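You operate a simulated robot arm through the tools that you are given. There is no shell and no other tool. Be economical: measure what you need, move in short steps, check, and stop when the job is done.

Carry out the task below with a simulated two-armed robot. There is one attempt and no reset: what you move stays moved.

TASK
Pick up the yellow handled plate from the track table with one hand, pass it to the other hand and put it on the bench top. Set down upright: handled plate.

The check looks at the end state, three seconds after you hand in, the way a careful person would. Anything else that was tipped, shoved, dropped, spilled or broken makes it a failure.

THE ROBOT
Two 7-joint arms with two-finger parallel grippers on one trunk, on a base that drives. Base frame: it is fixed to the floor where the robot stands at the start and does not move with it; the origin is under the middle of the robot, x ahead of it, y to its left, z up. Units: m, degrees, N and s.
The left shoulder is at the start at [0.06, 0.189, 1.128], the right one opposite. With the tool pointing down near the work surface each hand reaches from about 0.1 to 0.64 m from the robot's upright axis, wherever it stands, measured 20 degrees to its own side. Places, roughly: bench top (26x20 cm) [0.36, -3.62, 0.84]. Payload 3.43 kg a hand.
The TCP of each hand is the grasp point between the finger pads, 0.03 m short of the fingertips. In the tool frame z runs along the fingers and y along their closing line. Largest opening 0.094 m; finger width 0.028, thickness 0.01; the body of the gripper, 0.05 by 0.096 m, starts 0.055 m behind the TCP.
Orientation is told as [roll, pitch, yaw] about the base's x, y, z axes, in that order, counted from this pose: with the fingers straight down and closing along the base's y, the tool's x points along the base's -x, its y along +y and its z along -z.

THE INTERFACE
- The arms move only by the tool arm_command. It takes "left_commands", "right_commands" or both (then of equal length, played together; a hand with none holds still); each is a list of rows, each a list of 3 entries, a list of its own where there are three numbers: the turn, a rotation vector about the tool's x, y, z in units of 8 degrees (1.0 is 8 degrees), then the shift along the tool's x, y, z in units of 25 mm (1.0 is 25 mm), then the gripper command, from -1 (fully open) to 1 (shut), values between in proportion. In form: [[[wx, wy, wz], [dx, dy, dz], jaw], ...]. A call has 1 to 10 rows; each row shifts and turns the commanded pose from where the row before left it, along the tool's axes as they then stand. A call with a number of a shift or a turn outside -1 to 1 is refused whole. A row lasts 0.2 s, in which the tool goes at most 0.05 m and 8.6 degrees; a call with a longer step from one row to the next is refused whole, and so is a gripper value outside its range. Where a pose cannot be reached the arm comes as near as it can. A force on the tool above 40 N (or 10 N above the force at the start of the call, whichever is more), or a blocked arm, ends the call early, and 0.2 s more pass. Each finger travels about 0.153 m/s and halts on what it meets, pressing with about 34 N; the grip force reading is that of the motor and also rises with nothing between the fingers. The clock runs only during rows and for 0.2 s after the last one: add rows that do not move to give the fingers time. The reply holds the time, the measured pose of the TCP, the force on the tool along the base axes, the opening and the grip force, in the units named above and with some noise, with the torque about the TCP (base axes, N m) and any sound that the robot's microphone picked up.
- Cameras (640 x 400 px; columns grow to the right, rows downward): "scene" is now at [0.0036, -0.01, 1.6609]; the picture's right is [-0.13, -0.99, 0.00], its down [-0.87, 0.11, -0.48] and it looks along [0.47, -0.06, -0.88] (base axes); focal length 272 px, centre (320, 200). "left" rides on the left gripper at [0.076, -0.014, -0.102] in its tool frame; the picture's right is [0.18, 0.98, 0.00], its down [-0.75, 0.14, -0.64] and it looks along [-0.63, 0.12, 0.77] (tool axes); focal length 243 px, centre (320, 200). "right" rides on the right gripper at [0.076, 0.014, -0.102] in its tool frame; the picture's right is [-0.18, 0.98, 0.00], its down [-0.75, -0.14, -0.64] and it looks along [-0.63, -0.12, 0.77] (tool axes); focal length 243 px, centre (320, 200). There is no depth. A picture from a camera that has moved, and an enlarged one, comes with that camera's place and axes in the base frame and with its lens.
- camera(camera): a new picture of that camera. The clock stands still meanwhile.
- slide_trunk(by): slides the trunk up (or, below 0, down) by that many m; the arms and the scene camera ride with it, the base frame stays. It gives what a move gives, with no picture.
- steer(legs): drives the robot by 1 to 6 legs, each [ahead, left, turn to the left] in m, m and degrees, along the robot's own axes; the way and the turn of a leg run together, so that a leg with both is an arc; at most 1.5 m and 180 degrees a leg. The arms and the cameras ride along, it lands a little off, and it stops where it bumps. It gives what a move gives.
- turn_head(pan, tilt): turns the head with the scene camera to pan (to the left, within 86 degrees either way) and tilt (down, from -29 to 69), counted from straight ahead of the robot. It gives what a move gives.
- inspect(camera, box): a new picture of the part [left, top, right, bottom] of that camera's present view, enlarged. The clock stands still meanwhile.
- finish_job(): hands the job in; it is judged then, once.

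Work in short steps. Places have to be worked out from the pictures, the camera data and where the tool is seen: move nearer, look again, correct. Check each grasp and each placing, and mend what went wrong. You have 120 turns and 100 pictures in all, those below and enlarged ones among them. Open the grippers and draw the arms clear of the work before you hand the job in, unless the task says otherwise; then end with one line.

The tools are called after "Emit:" as name(argument=value, ...) on one line, values as JSON. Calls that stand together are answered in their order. arm_command: Moves the arms, as the interface text tells. Its arguments: {"type":"object","properties":{"left_commands":{"type":"array"},"right_commands":{"type":"array"}},"required":[]} The other tools are called the same way: slide_trunk (by) slides the trunk up or down; steer (legs) drives the base; turn_head (pan, tilt) turns the head that bears the scene camera; camera (camera) takes a picture; inspect (camera, box) takes an enlarged picture of a part of a camera's view; finish_job () hands the job in.

At the start:

```text
time_s: 0.0
left_tcp_pos: [0.4687, 0.1565, 0.9934]
left_ee_rot: [0.0, 0.0, -0.1]
left_ft_force: [-0.1, 0.2, 0.1]
left_moment: [0.0, 0.01, -0.01]
left_opening: 0.0938
left_grip_force: 0.0
right_tcp_pos: [0.3241, -0.1329, 1.0537]
right_ee_rot: [0.0, 0.0, 0.0]
right_ft_force: [0.1, -1.1, 0.3]
right_moment: [0.01, -0.03, 0.0]
right_opening: 0.094
right_grip_force: 0.0
trunk travel left (down, up): [-0.8, 0.19]
robot x, y, heading: [0.0036, 0.0005, -0.1]
head pan, tilt: [-7.3, 61.4]
```

scene: 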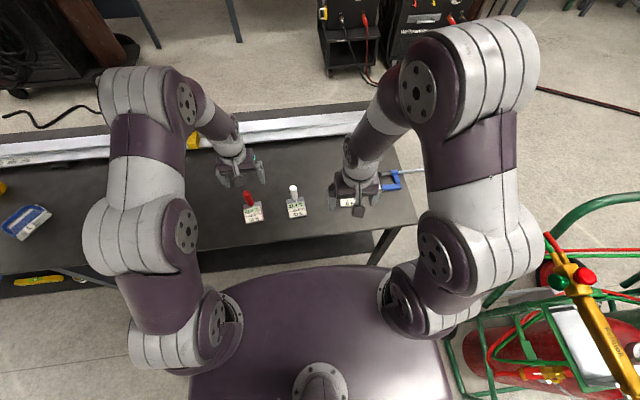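
right: 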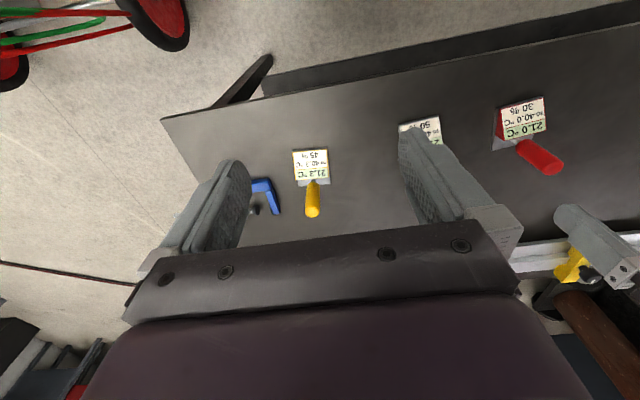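
left: 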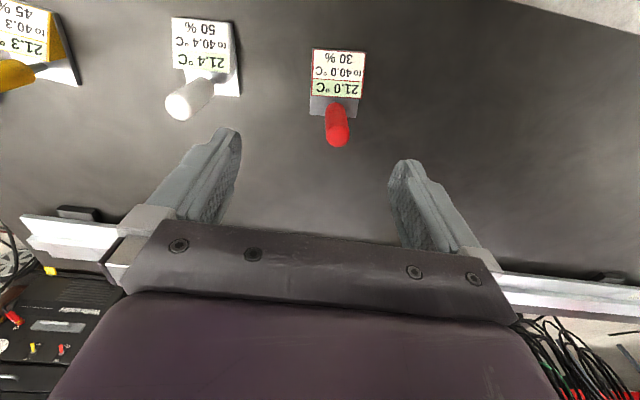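

I'll take a closer look at the yellow plate from the right hand camera and the scene camera before I move anything.

Emit:
inspect(camera="right", box=[240, 120, 400, 220])

Emit:
inspect(camera="left", box=[160, 0, 400, 150])

Emit:
turn_head(pan=-80, tilt=15)

```text
4.00 times, centred on (320, 170) of right
camera zoom: at [0.2463, -0.1182, 1.1558], right [0.18, 0.98, 0.0], down [0.75, -0.14, 0.64], along [0.63, -0.12, -0.77], focal length 970 px, centre (320, 320)
```

zoom: 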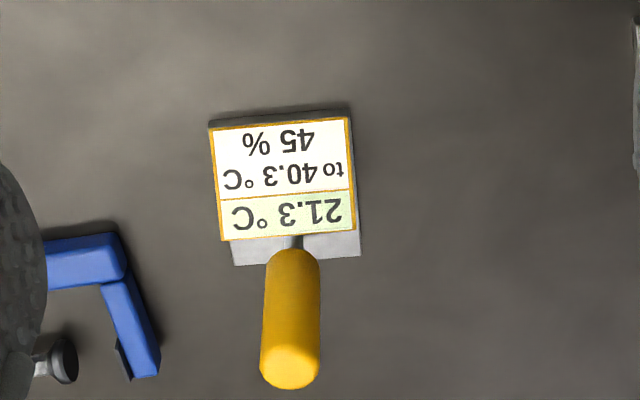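

```text
2.67 times, centred on (280, 75) of left
camera zoom: at [0.391, 0.1431, 1.0948], right [-0.18, 0.98, 0.0], down [0.75, 0.14, 0.64], along [0.63, 0.12, -0.77], focal length 647 px, centre (427, 533)
```

zoom: 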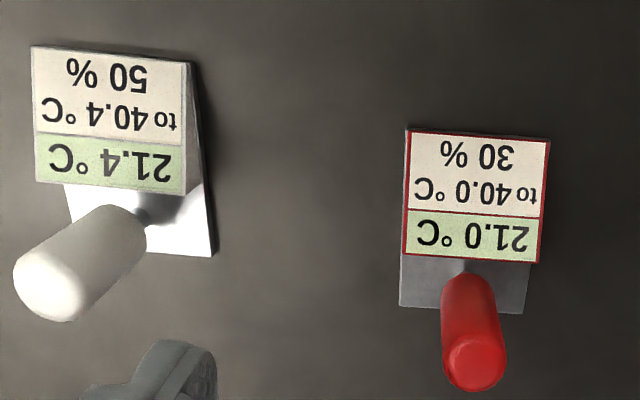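

```text
time_s: 1.4
left_tcp_pos: [0.4679, 0.1583, 0.9929]
left_ee_rot: [0.1, 0.0, 0.1]
left_ft_force: [0.7, -0.2, 0.2]
left_moment: [-0.01, 0.01, -0.03]
left_opening: 0.094
left_grip_force: 0.1
right_tcp_pos: [0.3229, -0.1325, 1.0551]
right_ee_rot: [0.0, 0.0, 0.0]
right_ft_force: [0.1, 0.0, -0.9]
right_moment: [0.01, -0.01, 0.03]
right_opening: 0.094
right_grip_force: 0.0
trunk travel left (down, up): [-0.8, 0.19]
robot x, y, heading: [0.0019, -0.003, 0.1]
head pan, tilt: [-80.0, 15.0]
```

The plates look like flat sheets with an upright knob handle. Next I look toward the bench top, which is off to the right.

Emit:
camera(camera="scene")

```text
94 pictures are left
camera scene: at [-0.0446, -0.0937, 1.7287], right [-0.98, -0.17, 0.0], down [-0.05, 0.26, -0.97], along [0.17, -0.95, -0.26], focal length 272 px, centre (320, 200)
```

scene: 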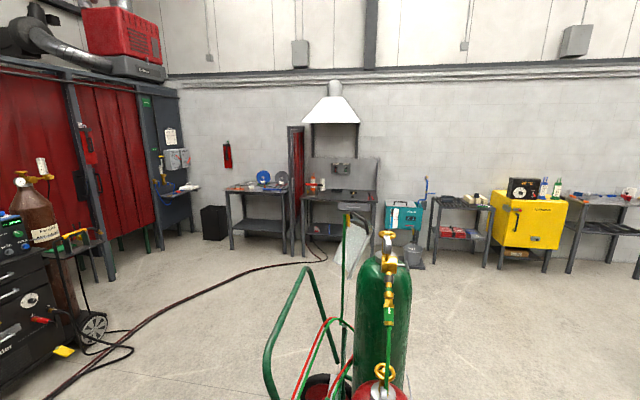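

The bench top sits under the hood, directly behind the gas cylinder cart. I zoom in on both the bench and the route to it.

Emit:
inspect(camera="scene", box=[280, 140, 400, 215])

Emit:
turn_head(pan=-80, tilt=55)

Emit:
camera(camera="scene")

```text
5.33 times, centred on (340, 178) of scene
camera zoom: at [-0.0446, -0.0937, 1.7287], right [-0.98, -0.17, 0.0], down [-0.05, 0.26, -0.97], along [0.17, -0.95, -0.26], focal length 1453 px, centre (213, 320)
```

zoom: 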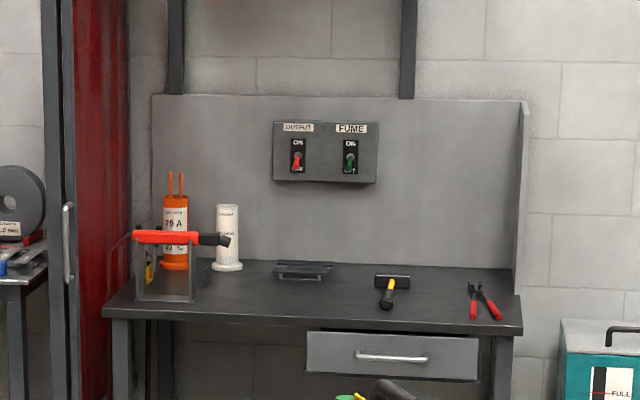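

```text
time_s: 2.5
left_tcp_pos: [0.4674, 0.1559, 0.9923]
left_ee_rot: [0.0, 0.0, 0.0]
left_ft_force: [0.6, 0.8, -0.4]
left_moment: [0.01, 0.01, -0.02]
left_opening: 0.0939
left_grip_force: 0.0
right_tcp_pos: [0.3214, -0.1326, 1.0544]
right_ee_rot: [0.0, 0.0, 0.0]
right_ft_force: [-0.1, -0.7, 1.0]
right_moment: [0.0, 0.01, 0.02]
right_opening: 0.0939
right_grip_force: 0.1
trunk travel left (down, up): [-0.8, 0.19]
robot x, y, heading: [-0.0006, -0.0015, -0.1]
head pan, tilt: [-80.0, 55.0]
```

```text
92 pictures are left
camera scene: at [-0.0484, -0.0728, 1.6686], right [-0.98, -0.17, 0.0], down [-0.14, 0.81, -0.57], along [0.1, -0.57, -0.82], focal length 272 px, centre (320, 200)
```

scene: 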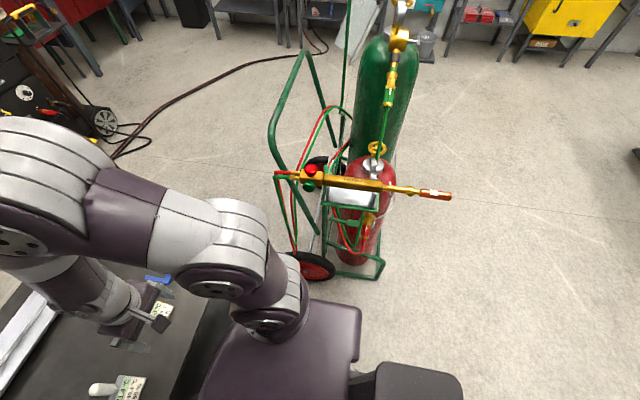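

The cart stands close by on the right, roughly x -0.33 to 0.25 and y -0.7 to -1.1, so I'll have to back up before going around it. First I bring the right hand closer to the yellow plate to measure it.

Emit:
arm_command(right_commands=[[[0, 0, 0], [-1, -0.5, 0.5], -1], [[0, 0, 0], [-1, -0.5, 0.5], -1], [[0, 0, 0], [-1, -0.5, 0.5], -1], [[0, 0, 0], [-1, -0.5, 0.5], -1], [[0, 0, 0], [0, 0, 0], -1]])

Emit:
camera(camera="right")

Emit:
camera(camera="left")

```text
time_s: 3.7
left_tcp_pos: [0.4664, 0.1566, 0.9928]
left_ee_rot: [0.1, 0.0, 0.0]
left_ft_force: [0.6, 0.7, -0.1]
left_moment: [0.01, -0.04, 0.01]
left_opening: 0.094
left_grip_force: 0.1
right_tcp_pos: [0.422, -0.1813, 1.0046]
right_ee_rot: [0.0, 0.0, 0.0]
right_ft_force: [0.2, -1.5, -0.3]
right_moment: [0.01, -0.01, 0.0]
right_opening: 0.0938
right_grip_force: 0.1
trunk travel left (down, up): [-0.8, 0.19]
robot x, y, heading: [0.0021, 0.0032, 0.1]
head pan, tilt: [-80.0, 55.0]
```

```text
91 pictures are left
camera right: at [0.3457, -0.1691, 1.1059], right [0.18, 0.98, 0.0], down [0.75, -0.14, 0.64], along [0.63, -0.12, -0.77], focal length 243 px, centre (320, 200)
```

right: 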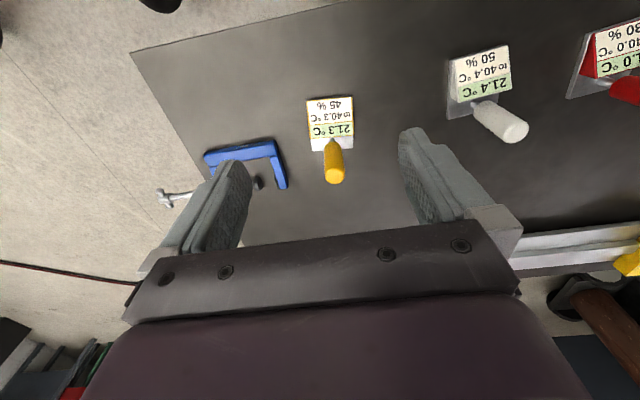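

```text
90 pictures are left
camera left: at [0.3903, 0.1434, 1.0951], right [-0.18, 0.98, 0.0], down [0.75, 0.14, 0.64], along [0.63, 0.12, -0.77], focal length 243 px, centre (320, 200)
```

left: 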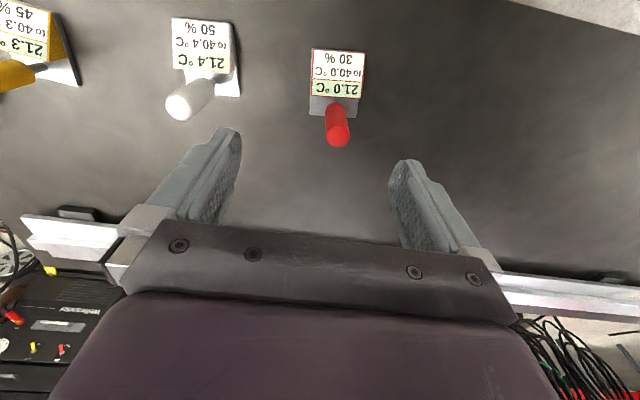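

From two views the yellow handle stands upright at about (0.516, -0.183), with its base at z 0.757 and its top at about 0.855. I move the right hand over it and then check.

Emit:
arm_command(right_commands=[[[0, 0, 0], [-0.94, -0.02, 0.4], -1], [[0, 0, 0], [-0.94, -0.02, 0.4], -1], [[0, 0, 0], [-0.94, -0.02, 0.4], -1], [[0, 0, 0], [-0.94, -0.02, 0.4], -1], [[0, 0, 0], [0, 0, 0], -1]])

Emit:
camera(camera="right")

Emit:
turn_head(pan=-15, tilt=50)

Emit:
camera(camera="scene")

```text
time_s: 4.9
left_tcp_pos: [0.4675, 0.1568, 0.9919]
left_ee_rot: [0.0, 0.0, 0.0]
left_ft_force: [-0.2, 0.4, -1.0]
left_moment: [-0.01, -0.03, -0.01]
left_opening: 0.0938
left_grip_force: 0.1
right_tcp_pos: [0.5169, -0.1849, 0.9644]
right_ee_rot: [0.0, 0.0, -0.1]
right_ft_force: [0.3, 0.0, 0.9]
right_moment: [-0.02, 0.0, 0.0]
right_opening: 0.0941
right_grip_force: 0.1
trunk travel left (down, up): [-0.8, 0.19]
robot x, y, heading: [0.002, -0.0012, 0.2]
head pan, tilt: [-80.0, 55.0]
```

```text
89 pictures are left
camera right: at [0.4404, -0.1699, 1.0658], right [0.18, 0.98, 0.0], down [0.75, -0.14, 0.64], along [0.63, -0.12, -0.77], focal length 243 px, centre (320, 200)
```

right: 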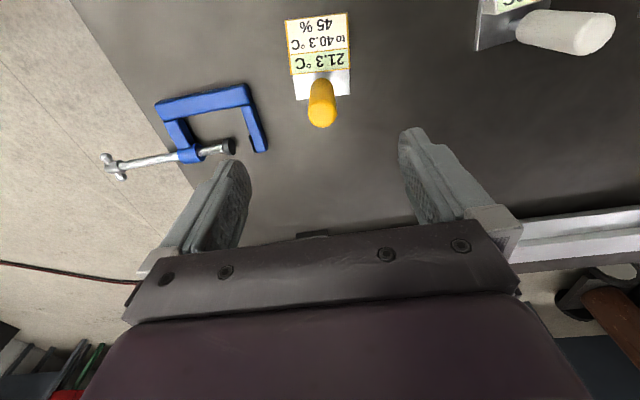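

```text
time_s: 6.3
left_tcp_pos: [0.4675, 0.1569, 0.993]
left_ee_rot: [0.0, 0.0, 0.0]
left_ft_force: [-0.3, -0.2, 0.4]
left_moment: [-0.03, -0.02, -0.02]
left_opening: 0.0941
left_grip_force: 0.1
right_tcp_pos: [0.5171, -0.1848, 0.9638]
right_ee_rot: [-0.1, 0.0, 0.0]
right_ft_force: [0.4, 0.1, -0.4]
right_moment: [0.01, 0.02, 0.0]
right_opening: 0.094
right_grip_force: 0.0
trunk travel left (down, up): [-0.8, 0.19]
robot x, y, heading: [-0.0007, -0.0017, -0.2]
head pan, tilt: [-15.0, 50.0]
```

```text
88 pictures are left
camera scene: at [0.0136, -0.0217, 1.675], right [-0.26, -0.97, 0.0], down [-0.74, 0.2, -0.64], along [0.62, -0.17, -0.77], focal length 272 px, centre (320, 200)
```

scene: 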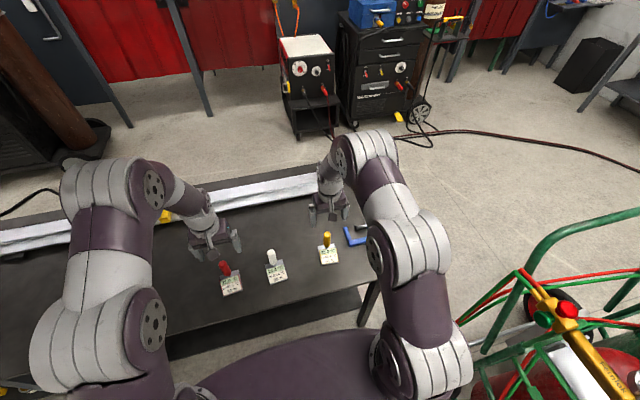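

The three views agree: handle at (0.516, -0.183), top at about 0.854. I zoom in on the plate's shape before descending.

Emit:
inspect(camera="scene", box=[256, 205, 384, 285])

Emit:
arm_command(right_commands=[[[0, 0, 0], [0, 0.04, 0.85], -1], [[0, 0, 0], [0, 0, 0.85], -1], [[0, 0, 0], [0, 0, 0.85], -1], [[0, 0, 0], [0, 0, 0.85], -1], [[0, 0, 0], [0, 0, 0.85], -1], [[0, 0, 0], [0, 0, 0], -1]])

Emit:
camera(camera="right")

```text
5.00 times, centred on (320, 245) of scene
camera zoom: at [0.0136, -0.0217, 1.675], right [-0.26, -0.97, 0.0], down [-0.74, 0.2, -0.64], along [0.62, -0.17, -0.77], focal length 1362 px, centre (320, -25)
```

zoom: 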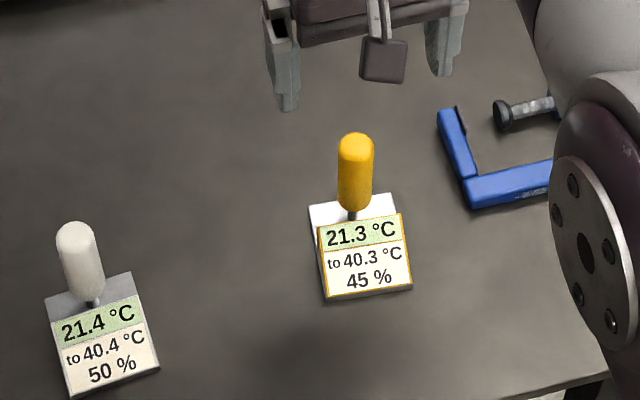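

```text
time_s: 7.7
left_tcp_pos: [0.4678, 0.1576, 0.9922]
left_ee_rot: [0.0, 0.0, 0.1]
left_ft_force: [0.1, 0.1, 0.5]
left_moment: [0.01, 0.04, 0.0]
left_opening: 0.0942
left_grip_force: 0.0
right_tcp_pos: [0.5174, -0.1839, 0.8581]
right_ee_rot: [0.0, 0.0, 0.0]
right_ft_force: [0.6, -0.1, 0.1]
right_moment: [-0.01, 0.01, 0.04]
right_opening: 0.0938
right_grip_force: 0.0
trunk travel left (down, up): [-0.8, 0.19]
robot x, y, heading: [0.0007, 0.0016, -0.1]
head pan, tilt: [-15.0, 50.0]
```

```text
86 pictures are left
camera right: at [0.4406, -0.1694, 0.9594], right [0.18, 0.98, 0.0], down [0.75, -0.14, 0.64], along [0.63, -0.12, -0.77], focal length 243 px, centre (320, 200)
```

right: 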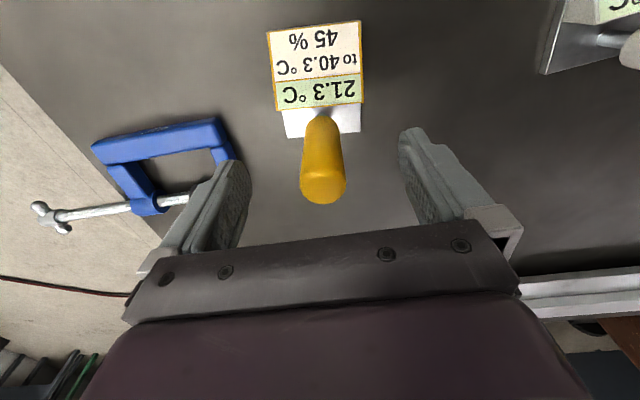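

The handle is centred between the fingers. I lower a few millimetres more, close, and look.

Emit:
arm_command(right_commands=[[[0, 0, 0], [0.08, 0.04, 0.2], -1], [[0, 0, 0], [0, 0, 0], -0.2], [[0, 0, 0], [0, 0, 0], 0.3], [[0, 0, 0], [0, 0, 0], 1], [[0, 0, 0], [0, 0, 0], 1], [[0, 0, 0], [0, 0, 0], 1]])

Emit:
camera(camera="right")

```text
time_s: 9.1
left_tcp_pos: [0.4681, 0.1575, 0.9926]
left_ee_rot: [0.0, -0.1, 0.0]
left_ft_force: [-0.3, 0.1, 0.9]
left_moment: [-0.01, 0.03, 0.0]
left_opening: 0.0942
left_grip_force: 0.1
right_tcp_pos: [0.5151, -0.1828, 0.853]
right_ee_rot: [0.0, 0.0, 0.0]
right_ft_force: [1.3, -1.5, 1.8]
right_moment: [0.06, 0.18, 0.02]
right_opening: 0.0253
right_grip_force: 34.3
trunk travel left (down, up): [-0.8, 0.19]
robot x, y, heading: [-0.0003, 0.0028, -0.2]
head pan, tilt: [-15.0, 50.0]
```

```text
85 pictures are left
camera right: at [0.4384, -0.1687, 0.9549], right [0.18, 0.98, 0.0], down [0.75, -0.14, 0.64], along [0.63, -0.12, -0.77], focal length 243 px, centre (320, 200)
```

right: 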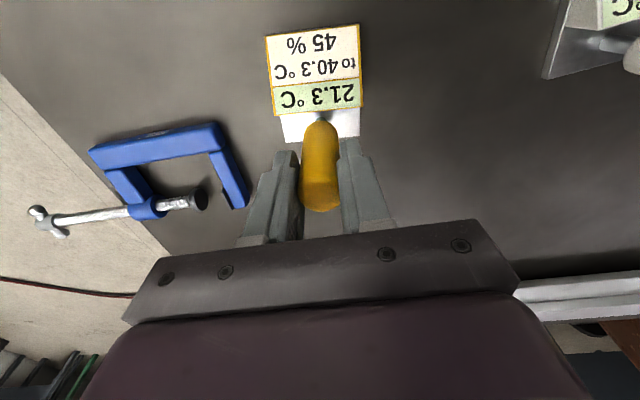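

The grip holds at 25 mm. I lift slowly and watch the load.

Emit:
arm_command(right_commands=[[[0, 0, 0], [0, 0, -0.3], 1], [[0, 0, 0], [0, 0, -0.5], 1], [[0, 0, 0], [0, 0, -0.8], 1], [[0, 0, 0], [0, 0, -0.8], 1], [[0, 0, 0], [0, 0, -0.8], 1], [[0, 0, 0], [0, 0, -0.8], 1], [[0, 0, 0], [0, 0, 0], 1]])

Emit:
camera(camera="right")

```text
time_s: 10.7
left_tcp_pos: [0.4671, 0.1572, 0.9924]
left_ee_rot: [0.1, 0.0, -0.1]
left_ft_force: [-0.1, -0.1, -0.1]
left_moment: [0.02, -0.05, 0.0]
left_opening: 0.0939
left_grip_force: 0.1
right_tcp_pos: [0.5159, -0.1811, 0.9543]
right_ee_rot: [0.0, 0.0, -0.1]
right_ft_force: [0.5, -0.4, -4.0]
right_moment: [-0.03, -0.06, 0.0]
right_opening: 0.0253
right_grip_force: 33.6
trunk travel left (down, up): [-0.8, 0.19]
robot x, y, heading: [0.0054, 0.003, -0.1]
head pan, tilt: [-15.0, 50.0]
```

```text
84 pictures are left
camera right: at [0.4388, -0.1677, 1.0547], right [0.18, 0.98, 0.0], down [0.75, -0.14, 0.64], along [0.63, -0.12, -0.77], focal length 243 px, centre (320, 200)
```

right: 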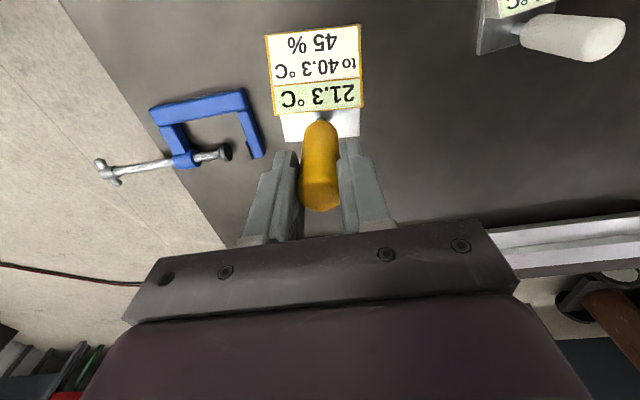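

The plate is clear of the table at about 0.4 kg with no slip. I raise it further, then back away from the table so the handover happens over free floor.

Emit:
arm_command(right_commands=[[[0, 0, 0], [0.4, 0, -0.8], 1], [[0, 0, 0], [0.8, 0, -0.8], 1], [[0, 0, 0], [0.8, 0, -0.8], 1], [[0, 0, 0], [0.8, 0, -0.4], 1], [[0, 0, 0], [0.8, 0, 0], 1], [[0, 0, 0], [0, 0, 0], 1]], left_commands=[[[0, 0, 0], [0, 0, -0.8], -1], [[0, 0, 0], [0, 0, -0.8], -1], [[0, 0, 0], [0, 0, -0.8], -1], [[0, 0, 0], [0, 0, -0.4], -1], [[0, 0, 0], [0, 0, 0], -1], [[0, 0, 0], [0, 0, 0], -1]])

Emit:
steer(legs=[[-0.4, 0, 0]])

Emit:
camera(camera="scene")

```text
time_s: 12.1
left_tcp_pos: [0.4676, 0.1563, 1.0634]
left_ee_rot: [0.0, 0.0, 0.0]
left_ft_force: [-0.4, 0.7, 0.2]
left_moment: [0.01, 0.03, 0.01]
left_opening: 0.094
left_grip_force: 0.0
right_tcp_pos: [0.4263, -0.181, 1.0225]
right_ee_rot: [-0.1, 0.1, -0.1]
right_ft_force: [0.0, -0.1, -4.4]
right_moment: [-0.02, -0.03, 0.02]
right_opening: 0.0253
right_grip_force: 33.9
trunk travel left (down, up): [-0.8, 0.19]
robot x, y, heading: [-0.001, -0.0003, -0.3]
head pan, tilt: [-15.0, 50.0]
```

```text
time_s: 14.6
left_tcp_pos: [0.0715, 0.1562, 1.0628]
left_ee_rot: [0.1, -0.1, -0.2]
left_ft_force: [-0.3, 0.1, 0.0]
left_moment: [-0.01, 0.01, 0.01]
left_opening: 0.0941
left_grip_force: 0.0
right_tcp_pos: [0.0278, -0.1825, 1.0216]
right_ee_rot: [0.0, 0.0, -0.2]
right_ft_force: [0.6, -0.6, -3.5]
right_moment: [0.0, -0.06, 0.02]
right_opening: 0.0252
right_grip_force: 33.9
trunk travel left (down, up): [-0.8, 0.19]
robot x, y, heading: [-0.3962, 0.0026, -0.2]
head pan, tilt: [-15.0, 50.0]
```

```text
83 pictures are left
camera scene: at [-0.383, -0.0214, 1.675], right [-0.26, -0.97, 0.0], down [-0.74, 0.2, -0.64], along [0.62, -0.17, -0.77], focal length 272 px, centre (320, 200)
```

scene: 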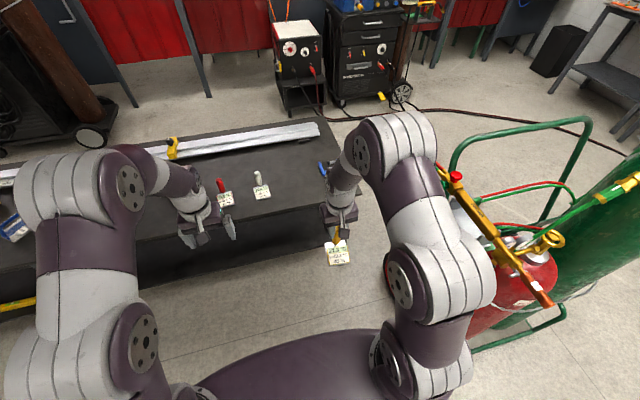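

Before I back up further, I check behind on both sides.

Emit:
turn_head(pan=-86, tilt=40)

Emit:
camera(camera="scene")

Emit:
turn_head(pan=86, tilt=40)

Emit:
camera(camera="scene")

```text
time_s: 16.0
left_tcp_pos: [0.0717, 0.1566, 1.0632]
left_ee_rot: [0.0, 0.0, -0.1]
left_ft_force: [-0.1, -0.4, -0.7]
left_moment: [0.0, 0.01, 0.0]
left_opening: 0.094
left_grip_force: 0.0
right_tcp_pos: [0.0279, -0.1824, 1.0231]
right_ee_rot: [0.0, 0.0, -0.2]
right_ft_force: [-0.2, 0.9, -4.3]
right_moment: [0.01, -0.07, -0.03]
right_opening: 0.0253
right_grip_force: 33.7
trunk travel left (down, up): [-0.8, 0.19]
robot x, y, heading: [-0.3989, 0.001, -0.4]
head pan, tilt: [-85.9, 40.0]
```

```text
82 pictures are left
camera scene: at [-0.452, -0.086, 1.6892], right [-1.0, -0.07, 0.0], down [-0.04, 0.64, -0.77], along [0.05, -0.76, -0.64], focal length 272 px, centre (320, 200)
```

scene: 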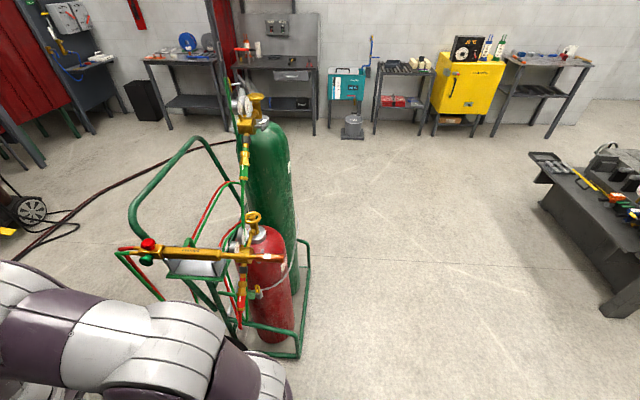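

```text
time_s: 18.6
left_tcp_pos: [0.0702, 0.1556, 1.0622]
left_ee_rot: [0.0, -0.1, -0.2]
left_ft_force: [0.5, -0.8, 0.0]
left_moment: [-0.03, 0.0, -0.01]
left_opening: 0.0943
left_grip_force: 0.1
right_tcp_pos: [0.0272, -0.1834, 1.0223]
right_ee_rot: [-0.1, 0.0, -0.2]
right_ft_force: [-0.3, -0.7, -4.3]
right_moment: [-0.01, -0.05, 0.0]
right_opening: 0.0252
right_grip_force: 34.0
trunk travel left (down, up): [-0.8, 0.19]
robot x, y, heading: [-0.3968, -0.0001, -0.1]
head pan, tilt: [85.9, 40.0]
```

```text
81 pictures are left
camera scene: at [-0.4517, 0.0836, 1.6892], right [1.0, -0.07, 0.0], down [-0.05, -0.64, -0.77], along [0.06, 0.76, -0.64], focal length 272 px, centre (320, 200)
```

scene: 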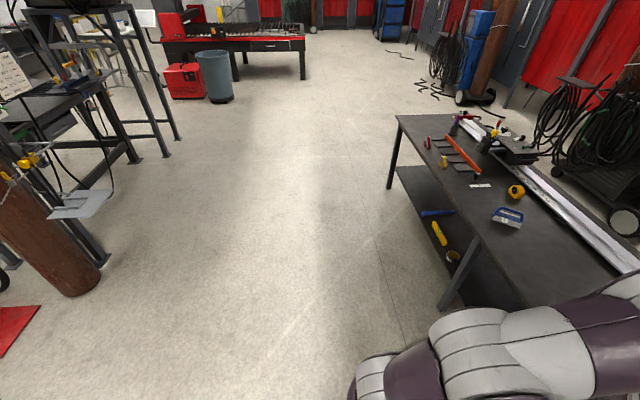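

The lane behind the cart, between x -2.1 and -0.3, is clear on both sides. I back up another 0.35 m and turn a bit right, then look at what's directly behind.

Emit:
steer(legs=[[-0.35, 0, 0], [0, 0, -40]])

Emit:
turn_head(pan=-80, tilt=40)

Emit:
camera(camera="scene")

Emit:
turn_head(pan=0, tilt=45)

Emit:
camera(camera="scene")

```text
time_s: 22.7
left_tcp_pos: [-0.2898, -0.1813, 1.0629]
left_ee_rot: [0.0, 0.0, -40.5]
left_ft_force: [-0.1, -0.4, 0.3]
left_moment: [0.02, -0.06, -0.02]
left_opening: 0.0941
left_grip_force: 0.0
right_tcp_pos: [-0.5419, -0.4128, 1.0226]
right_ee_rot: [0.0, 0.0, -40.4]
right_ft_force: [0.0, -0.1, -3.3]
right_moment: [-0.04, -0.06, 0.03]
right_opening: 0.0252
right_grip_force: 33.6
trunk travel left (down, up): [-0.8, 0.19]
robot x, y, heading: [-0.7492, 0.0012, -40.6]
head pan, tilt: [85.9, 40.0]
```

```text
time_s: 25.3
left_tcp_pos: [-0.2907, -0.182, 1.0628]
left_ee_rot: [0.0, 0.0, -40.5]
left_ft_force: [-0.5, -0.1, 0.9]
left_moment: [-0.02, 0.01, -0.02]
left_opening: 0.0941
left_grip_force: 0.1
right_tcp_pos: [-0.5425, -0.4127, 1.023]
right_ee_rot: [0.0, 0.0, -40.4]
right_ft_force: [0.5, 0.2, -3.6]
right_moment: [-0.04, -0.04, 0.0]
right_opening: 0.0253
right_grip_force: 33.5
trunk travel left (down, up): [-0.8, 0.19]
robot x, y, heading: [-0.7464, 0.0025, -40.5]
head pan, tilt: [-80.0, 40.0]
```

```text
80 pictures are left
camera scene: at [-0.8376, -0.035, 1.6892], right [-0.86, 0.51, 0.0], down [0.33, 0.55, -0.77], along [-0.39, -0.66, -0.64], focal length 272 px, centre (320, 200)
```

scene: 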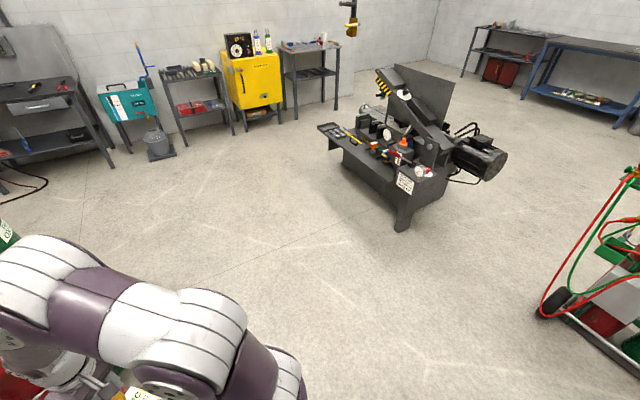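

```text
time_s: 26.8
left_tcp_pos: [-0.291, -0.181, 1.0629]
left_ee_rot: [0.0, 0.0, -40.5]
left_ft_force: [0.5, 0.3, -0.7]
left_moment: [0.0, -0.01, 0.0]
left_opening: 0.094
left_grip_force: 0.0
right_tcp_pos: [-0.5418, -0.4133, 1.0217]
right_ee_rot: [0.0, 0.0, -40.4]
right_ft_force: [0.8, -1.2, -3.8]
right_moment: [-0.04, -0.07, -0.01]
right_opening: 0.0251
right_grip_force: 34.3
trunk travel left (down, up): [-0.8, 0.19]
robot x, y, heading: [-0.7445, 0.0016, -40.4]
head pan, tilt: [0.0, 45.0]
```

```text
79 pictures are left
camera scene: at [-0.7327, -0.0145, 1.6819], right [-0.65, -0.76, 0.0], down [-0.54, 0.46, -0.71], along [0.54, -0.46, -0.71], focal length 272 px, centre (320, 200)
```

scene: 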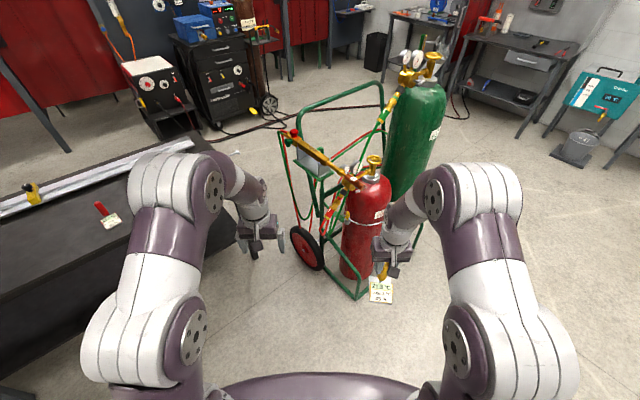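

It's clear behind. I strafe right, away from the cart, to about (-1.07, -0.38), then turn to face the bench wall.

Emit:
steer(legs=[[0, -0.5, 0], [0, 0, -49.5]])

Emit:
camera(camera="scene")

```text
time_s: 31.9
left_tcp_pos: [-0.9133, -0.8462, 1.0627]
left_ee_rot: [-0.1, 0.0, -89.7]
left_ft_force: [-0.1, 0.8, 0.0]
left_moment: [-0.02, 0.01, -0.02]
left_opening: 0.0943
left_grip_force: 0.0
right_tcp_pos: [-1.2527, -0.8053, 1.0221]
right_ee_rot: [-0.1, 0.1, -89.7]
right_ft_force: [-1.3, 0.8, -4.8]
right_moment: [-0.1, 0.03, -0.01]
right_opening: 0.0249
right_grip_force: 33.8
trunk travel left (down, up): [-0.8, 0.19]
robot x, y, heading: [-1.0744, -0.3774, -89.9]
head pan, tilt: [0.0, 45.0]
```

```text
78 pictures are left
camera scene: at [-1.0739, -0.4024, 1.6819], right [-1.0, -0.01, 0.0], down [0.0, 0.71, -0.71], along [0.0, -0.71, -0.71], focal length 272 px, centre (320, 200)
```

scene: 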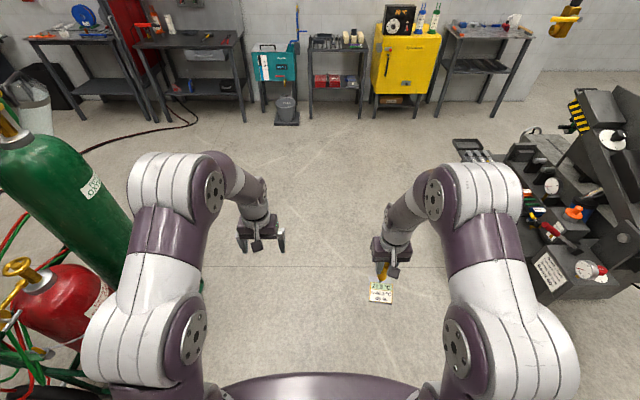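

Now I plan the handover. The label overhangs one side of the plate, so I yaw both hands about +90°. That puts the label to the robot's right and lets the left hand come in from the left below the right fingertips, with its camera on top. I do the yaw now while the hands are well apart.

Emit:
arm_command(left_commands=[[[0, 0, -1], [0, 0, 0], -1], [[0, 0, -1], [0, 0, 0], -1], [[0, 0, -1], [0, 0, 0], -1], [[0, 0, -1], [0, 0, 0], -1], [[0, 0, -1], [0, 0, 0], -1], [[0, 0, -1], [0, 0, 0], -1], [[0, 0, -1], [0, 0, 0], -1], [[0, 0, -1], [0, 0, 0], -1], [[0, 0, -1], [0, 0, 0], -1], [[0, 0, -1], [0, 0, 0], -1]], right_commands=[[[0, 0, -1], [0, 0, 0], 1], [[0, 0, -1], [0, 0, 0], 1], [[0, 0, -1], [0, 0, 0], 1], [[0, 0, -1], [0, 0, 0], 1], [[0, 0, -1], [0, 0, 0], 1], [[0, 0, -1], [0, 0, 0], 1], [[0, 0, -1], [0, 0, 0], 1], [[0, 0, -1], [0, 0, 0], 1], [[0, 0, -1], [0, 0, 0], 1], [[0, 0, -1], [0, 0, 0], 1]])

Emit:
camera(camera="scene")

```text
time_s: 34.1
left_tcp_pos: [-0.9124, -0.8458, 1.0626]
left_ee_rot: [-0.1, -0.1, -9.6]
left_ft_force: [-0.1, 0.1, 0.0]
left_moment: [-0.03, 0.03, 0.01]
left_opening: 0.0943
left_grip_force: 0.1
right_tcp_pos: [-1.2524, -0.8044, 1.0222]
right_ee_rot: [0.0, 0.0, -9.6]
right_ft_force: [0.7, 0.9, -3.7]
right_moment: [-0.01, -0.09, 0.02]
right_opening: 0.0249
right_grip_force: 33.8
trunk travel left (down, up): [-0.8, 0.19]
robot x, y, heading: [-1.0782, -0.3809, -89.6]
head pan, tilt: [0.0, 45.0]
```

```text
77 pictures are left
camera scene: at [-1.074, -0.4025, 1.6819], right [-1.0, -0.01, 0.0], down [0.0, 0.71, -0.71], along [0.0, -0.71, -0.71], focal length 272 px, centre (320, 200)
```

scene: 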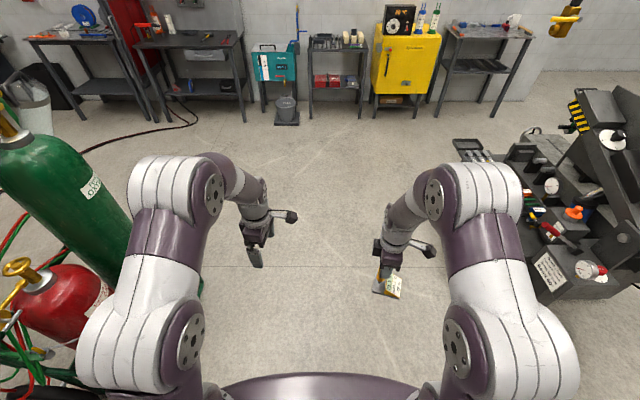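

The yaw worked on both hands. Next I tilt the left hand by 64° so its fingers point to the robot's right and about 26° down.

Emit:
arm_command(left_commands=[[[0, 1, 0], [0, 0, 0], -1], [[0, 1, 0], [0, 0, 0], -1], [[0, 1, 0], [0, 0, 0], -1], [[0, 1, 0], [0, 0, 0], -1], [[0, 1, 0], [0, 0, 0], -1], [[0, 1, 0], [0, 0, 0], -1], [[0, 1, 0], [0, 0, 0], -1], [[0, 1, 0], [0, 0, 0], -1], [[0, 0, 0], [0, 0, 0], -1]])

Emit:
camera(camera="scene")

Emit:
camera(camera="left")

```text
time_s: 36.1
left_tcp_pos: [-0.962, -0.7728, 1.0065]
left_ee_rot: [-0.4, 49.3, -9.9]
left_ft_force: [0.1, -0.6, -0.1]
left_moment: [0.01, -0.01, -0.01]
left_opening: 0.094
left_grip_force: 0.1
left hand out of reach, approached as far as the arm can: row 5, 6, 7, 8
right_tcp_pos: [-1.2529, -0.8053, 1.0226]
right_ee_rot: [0.0, 0.0, -9.8]
right_ft_force: [0.7, -0.3, -4.1]
right_moment: [-0.02, -0.09, 0.0]
right_opening: 0.0253
right_grip_force: 34.4
trunk travel left (down, up): [-0.8, 0.19]
robot x, y, heading: [-1.076, -0.3766, -89.5]
head pan, tilt: [0.0, 45.0]
```

```text
76 pictures are left
camera scene: at [-1.0741, -0.4021, 1.6819], right [-1.0, -0.01, 0.0], down [0.0, 0.71, -0.71], along [0.0, -0.71, -0.71], focal length 272 px, centre (320, 200)
```

scene: 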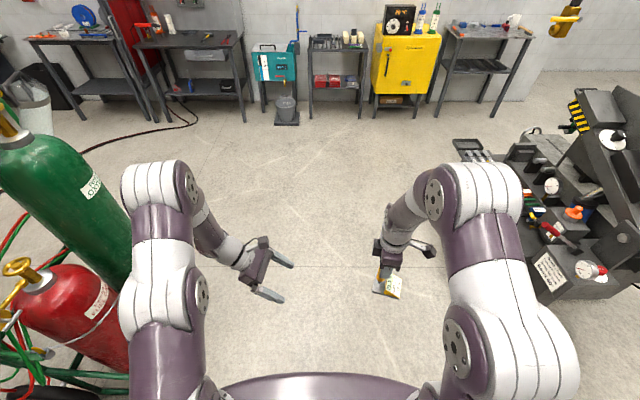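

```text
75 pictures are left
camera left: at [-0.9364, -0.791, 1.1307], right [0.04, 0.99, 0.13], down [0.99, -0.02, -0.16], along [-0.15, 0.14, -0.98], focal length 243 px, centre (320, 200)
```

left: 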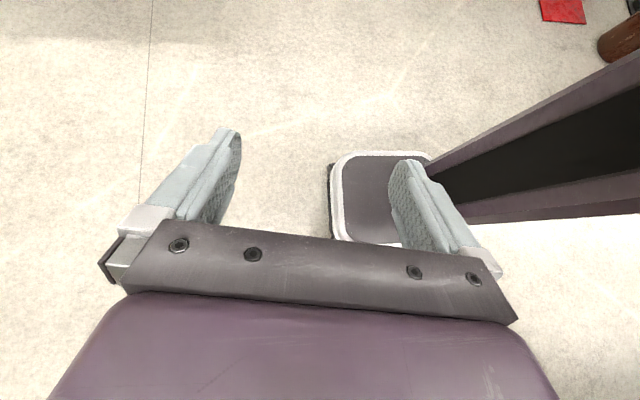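

The left wrist limited at 49° in this spot. I shift the hand toward the centre and see whether the remaining tilt becomes reachable.

Emit:
arm_command(left_commands=[[[0, 0, 0], [0.4, 0, 0.8], -1], [[0, 0, 0], [0.4, 0, 0.8], -1], [[0, 0, 0], [0.4, 0, 0.8], -1], [[0, 0, 0], [0.4, 0, 0.8], -1], [[0, 0, 0], [0, 0, 0], -1], [[0, 0, 0], [0, 0, 0], -1]])

```text
time_s: 37.5
left_tcp_pos: [-1.0465, -0.7588, 0.9853]
left_ee_rot: [-0.5, 49.4, -9.7]
left_ft_force: [0.3, 0.2, 0.0]
left_moment: [0.03, -0.02, 0.0]
left_opening: 0.094
left_grip_force: 0.1
right_tcp_pos: [-1.2532, -0.8057, 1.0221]
right_ee_rot: [-0.1, -0.1, -9.7]
right_ft_force: [-0.3, -0.7, -3.8]
right_moment: [-0.03, -0.05, 0.01]
right_opening: 0.025
right_grip_force: 34.0
trunk travel left (down, up): [-0.8, 0.19]
robot x, y, heading: [-1.0719, -0.3805, -89.8]
head pan, tilt: [0.0, 45.0]
```

It followed this shift cleanly. I try more tilt from here.

Emit:
arm_command(left_commands=[[[0, 1, 0], [0, 0, 0], -1], [[0, 1, 0], [0, 0, 0], -1], [[0, 0, 0], [0, 0, 0], -1]])

```text
time_s: 38.4
left_tcp_pos: [-1.0476, -0.7593, 0.9838]
left_ee_rot: [-0.5, 53.4, -9.9]
left_ft_force: [0.2, 1.2, -0.3]
left_moment: [-0.01, 0.0, 0.03]
left_opening: 0.0942
left_grip_force: 0.2
left hand out of reach, approached as far as the arm can: row 1, 2
right_tcp_pos: [-1.2514, -0.8058, 1.022]
right_ee_rot: [0.0, 0.1, -9.7]
right_ft_force: [0.0, 0.3, -3.7]
right_moment: [-0.02, -0.06, -0.02]
right_opening: 0.0251
right_grip_force: 34.1
trunk travel left (down, up): [-0.8, 0.19]
robot x, y, heading: [-1.0721, -0.3798, -89.7]
head pan, tilt: [0.0, 45.0]
```

The left hand reaches 53° tilt, which is enough by my geometry: a 37° approach gripping about 36 mm above the plate, just under the right fingertips. I bring the right hand 0.1 m toward the centre and line the left hand up beside it, then look.

Emit:
arm_command(left_commands=[[[0, 0, 0], [0, -0.4, 0], -1], [[0, 0, 0], [0, -0.4, 0], -1], [[0, 0, 0], [0, -0.4, 0], -1], [[0, 0, 0], [0, -0.4, 0], -1], [[0, 0, 0], [0, -0.33, 0], -1], [[0, 0, 0], [0, 0, 0], -1]], right_commands=[[[0, 0, 0], [-0.63, 0.11, 0], 1], [[0, 0, 0], [-0.63, 0.11, 0], 1], [[0, 0, 0], [-0.63, 0.11, 0], 1], [[0, 0, 0], [-0.63, 0.11, 0], 1], [[0, 0, 0], [-0.63, 0.11, 0], 1], [[0, 0, 0], [0, 0, 0], 1]])

Emit:
camera(camera="left")

Emit:
camera(camera="scene")

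Emit:
camera(camera="right")

```text
time_s: 39.8
left_tcp_pos: [-1.0555, -0.784, 0.9743]
left_ee_rot: [-0.5, 53.2, -9.8]
left_ft_force: [0.3, -0.5, 0.6]
left_moment: [0.01, -0.01, 0.03]
left_opening: 0.0939
left_grip_force: 0.1
left hand out of reach, approached as far as the arm can: row 3, 4, 5
right_tcp_pos: [-1.1712, -0.8054, 1.0228]
right_ee_rot: [0.1, 0.0, -9.6]
right_ft_force: [0.3, -0.7, -4.2]
right_moment: [-0.02, -0.06, -0.03]
right_opening: 0.0253
right_grip_force: 33.9
trunk travel left (down, up): [-0.8, 0.19]
robot x, y, heading: [-1.0752, -0.3785, -89.8]
head pan, tilt: [0.0, 45.0]
```

```text
74 pictures are left
camera left: at [-1.023, -0.803, 1.0963], right [0.05, 0.99, 0.14], down [0.98, -0.02, -0.22], along [-0.21, 0.15, -0.97], focal length 243 px, centre (320, 200)
```

left: 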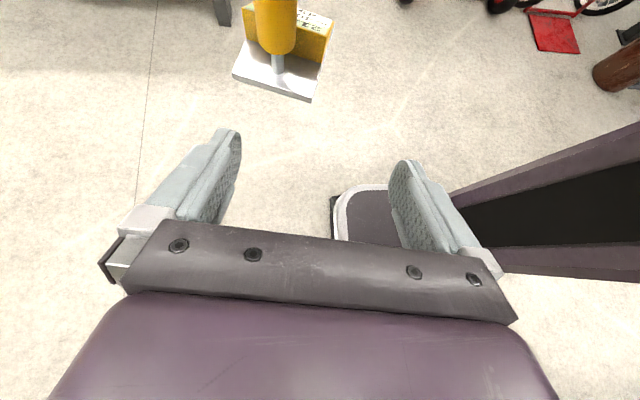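

```text
73 pictures are left
camera scene: at [-1.0743, -0.4022, 1.6819], right [-1.0, -0.01, 0.0], down [0.0, 0.71, -0.71], along [0.0, -0.71, -0.71], focal length 272 px, centre (320, 200)
```

scene: 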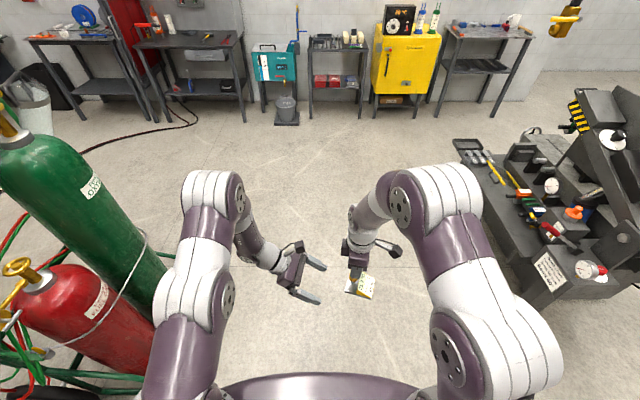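

```text
72 pictures are left
camera right: at [-1.245, -0.7782, 1.1236], right [0.35, 0.94, 0.0], down [0.72, -0.27, 0.64], along [0.6, -0.22, -0.77], focal length 243 px, centre (320, 200)
```

right: 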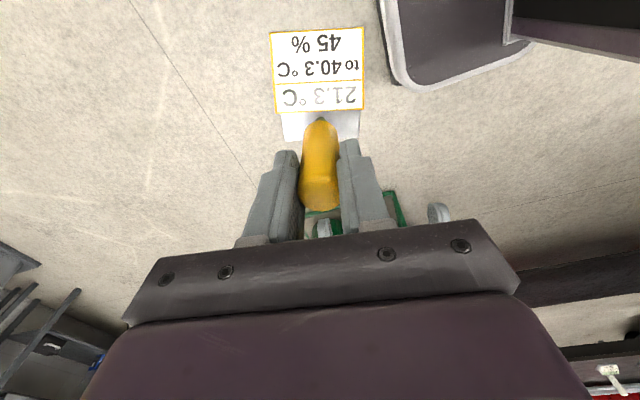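

The left camera gives a good side view: yellow handle, thin stem below it, then the plate with the label block behind. I zoom in to measure it.

Emit:
inspect(camera="left", box=[200, 0, 360, 100])

Emit:
inspect(camera="right", box=[240, 90, 400, 250])

```text
4.00 times, centred on (280, 50) of left
camera zoom: at [-1.023, -0.803, 1.0963], right [0.05, 0.99, 0.14], down [0.98, -0.02, -0.22], along [-0.21, 0.15, -0.97], focal length 970 px, centre (480, 800)
```

zoom: 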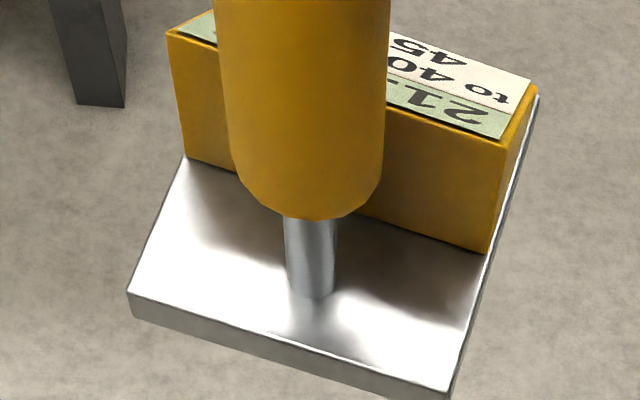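

```text
2.50 times, centred on (320, 170) of right
camera zoom: at [-1.245, -0.7782, 1.1236], right [0.35, 0.94, 0.0], down [0.72, -0.27, 0.64], along [0.6, -0.22, -0.77], focal length 606 px, centre (320, 275)
```

zoom: 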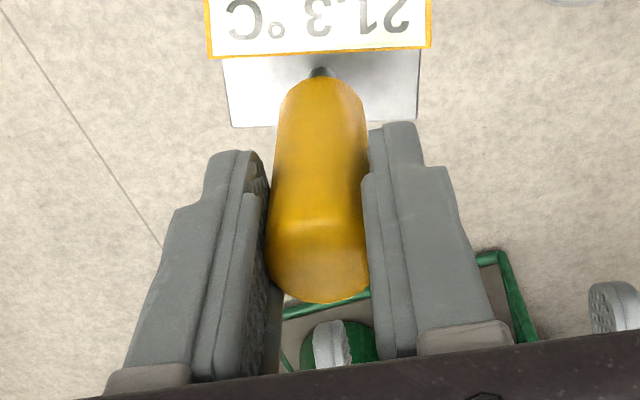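

Measurements: plate top z about 0.923, yellow grip from about 0.948 to 1.024, right fingertips at about 0.995. I aim the left grip at z 0.960. First I move the right hand back so the handle lies on the left hand's approach line.

Emit:
arm_command(right_commands=[[[0, 0, 0], [-0.14, 0.41, 0], 1], [[0, 0, 0], [-0.14, 0.41, 0], 1], [[0, 0, 0], [-0.14, 0.41, 0], 1], [[0, 0, 0], [-0.14, 0.41, 0], 1], [[0, 0, 0], [0, 0, 0], 1]])

Emit:
camera(camera="left")

```text
time_s: 41.0
left_tcp_pos: [-1.0561, -0.7842, 0.9738]
left_ee_rot: [-0.5, 53.1, -9.9]
left_ft_force: [-0.6, 0.0, 0.0]
left_moment: [0.01, -0.02, 0.01]
left_opening: 0.0941
left_grip_force: 0.0
right_tcp_pos: [-1.1509, -0.7665, 1.0222]
right_ee_rot: [0.0, 0.0, -9.7]
right_ft_force: [1.6, -0.1, -3.6]
right_moment: [-0.02, -0.05, -0.05]
right_opening: 0.0252
right_grip_force: 34.3
trunk travel left (down, up): [-0.8, 0.19]
robot x, y, heading: [-1.0714, -0.3783, -89.8]
head pan, tilt: [0.0, 45.0]
```

```text
69 pictures are left
camera left: at [-1.0227, -0.8034, 1.0962], right [0.05, 0.99, 0.14], down [0.98, -0.02, -0.22], along [-0.21, 0.15, -0.97], focal length 243 px, centre (320, 200)
```

left: 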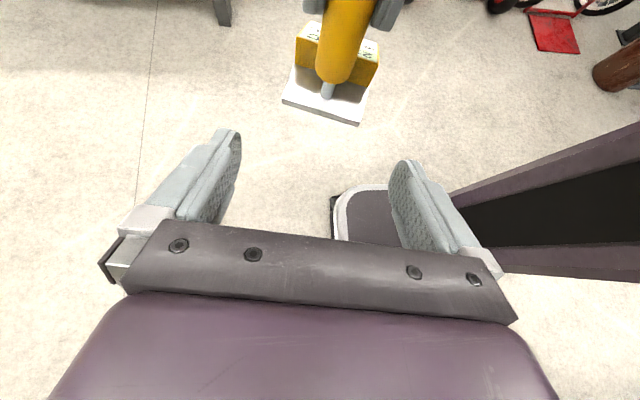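

The handle is lined up with the left jaws. I go 60% of the way in and look again.

Emit:
arm_command(left_commands=[[[0, 0, 0], [0.37, 0, 0.53], -1], [[0, 0, 0], [0.37, 0, 0.53], -1], [[0, 0, 0], [0.37, 0, 0.53], -1], [[0, 0, 0], [0, 0, 0], -1]])

Emit:
camera(camera="left")

Emit:
camera(camera="right")

```text
time_s: 42.0
left_tcp_pos: [-1.102, -0.7754, 0.9718]
left_ee_rot: [-0.4, 53.4, -9.8]
left_ft_force: [0.2, 0.1, -0.7]
left_moment: [0.01, -0.01, 0.0]
left_opening: 0.0941
left_grip_force: 0.1
right_tcp_pos: [-1.1503, -0.7665, 1.0217]
right_ee_rot: [-0.1, 0.0, -9.6]
right_ft_force: [-0.5, -0.3, -4.4]
right_moment: [0.01, -0.05, 0.01]
right_opening: 0.025
right_grip_force: 33.9
trunk travel left (down, up): [-0.8, 0.19]
robot x, y, heading: [-1.0706, -0.3769, -89.7]
head pan, tilt: [0.0, 45.0]
```

```text
68 pictures are left
camera left: at [-1.0692, -0.7953, 1.0949], right [0.05, 0.99, 0.14], down [0.97, -0.02, -0.22], along [-0.22, 0.15, -0.96], focal length 243 px, centre (320, 200)
```

left: 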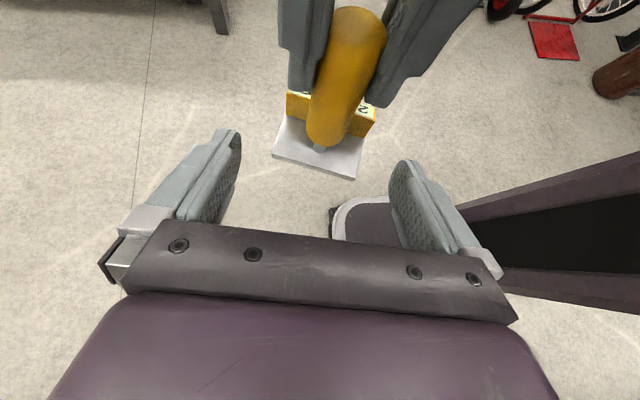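

```text
67 pictures are left
camera right: at [-1.2245, -0.7401, 1.1233], right [0.35, 0.94, 0.0], down [0.72, -0.27, 0.64], along [0.6, -0.22, -0.77], focal length 243 px, centre (320, 200)
```

right: 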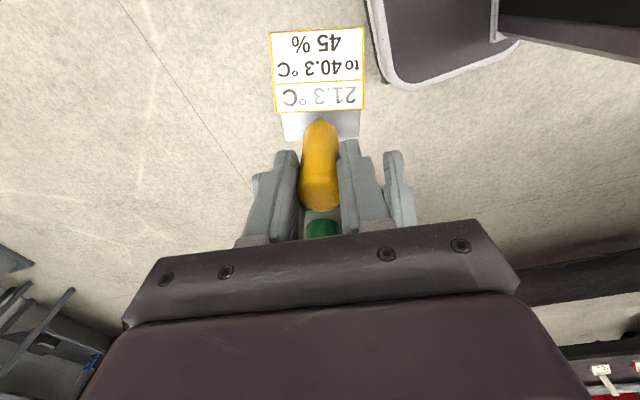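

The alignment holds and nothing is touching. I do the final advance of about 31 mm and then look.

Emit:
arm_command(left_commands=[[[0, 0, 0], [0.24, 0, 0.34], -1], [[0, 0, 0], [0.24, 0, 0.34], -1], [[0, 0, 0], [0.24, 0, 0.34], -1], [[0, 0, 0], [0, 0, 0], -1]])

Emit:
camera(camera="left")

Emit:
inspect(camera="scene", box=[256, 200, 416, 320])

```text
time_s: 42.8
left_tcp_pos: [-1.1313, -0.7712, 0.971]
left_ee_rot: [-0.3, 53.5, -9.3]
left_ft_force: [5.4, 0.4, -2.0]
left_moment: [-0.07, 0.64, 0.05]
left_opening: 0.0938
left_grip_force: 0.1
right_tcp_pos: [-1.1539, -0.765, 1.0216]
right_ee_rot: [0.2, 0.2, -10.0]
right_ft_force: [-5.2, -0.4, -2.6]
right_moment: [-0.04, -0.5, -0.07]
right_opening: 0.0251
right_grip_force: 33.7
trunk travel left (down, up): [-0.8, 0.19]
robot x, y, heading: [-1.0708, -0.3767, -89.8]
head pan, tilt: [0.0, 45.0]
stopped in row 4 (right hand): the force on the tool passed its limit at 47 N (the readings are from after the stop); the commanded pose is now the measured one
```

```text
66 pictures are left
camera left: at [-1.0976, -0.791, 1.0931], right [0.05, 0.99, 0.15], down [0.97, -0.02, -0.22], along [-0.22, 0.15, -0.96], focal length 243 px, centre (320, 200)
```

left: 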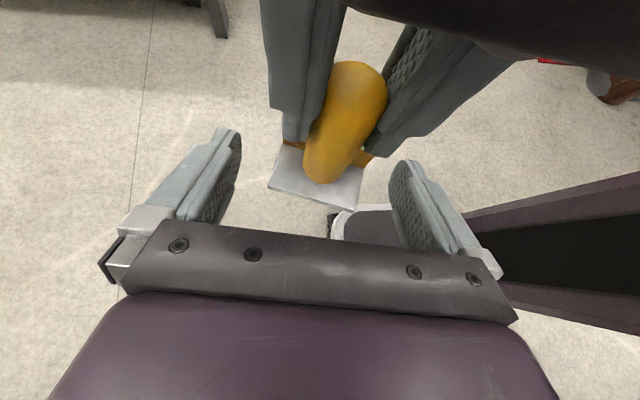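

```text
3.33 times, centred on (336, 260) of scene
camera zoom: at [-1.0743, -0.4024, 1.6819], right [-1.0, -0.01, 0.0], down [0.0, 0.71, -0.71], along [0.0, -0.71, -0.71], focal length 908 px, centre (267, 0)
```

zoom: 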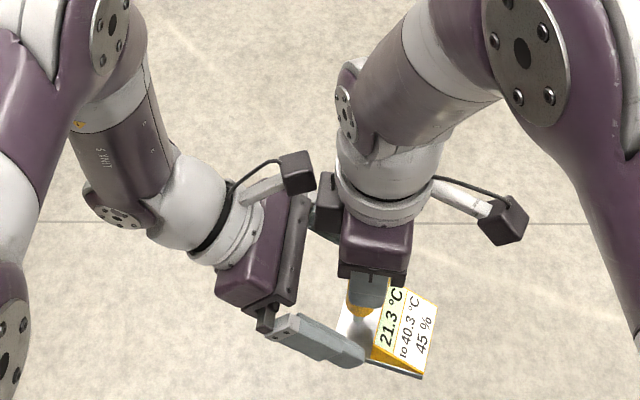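

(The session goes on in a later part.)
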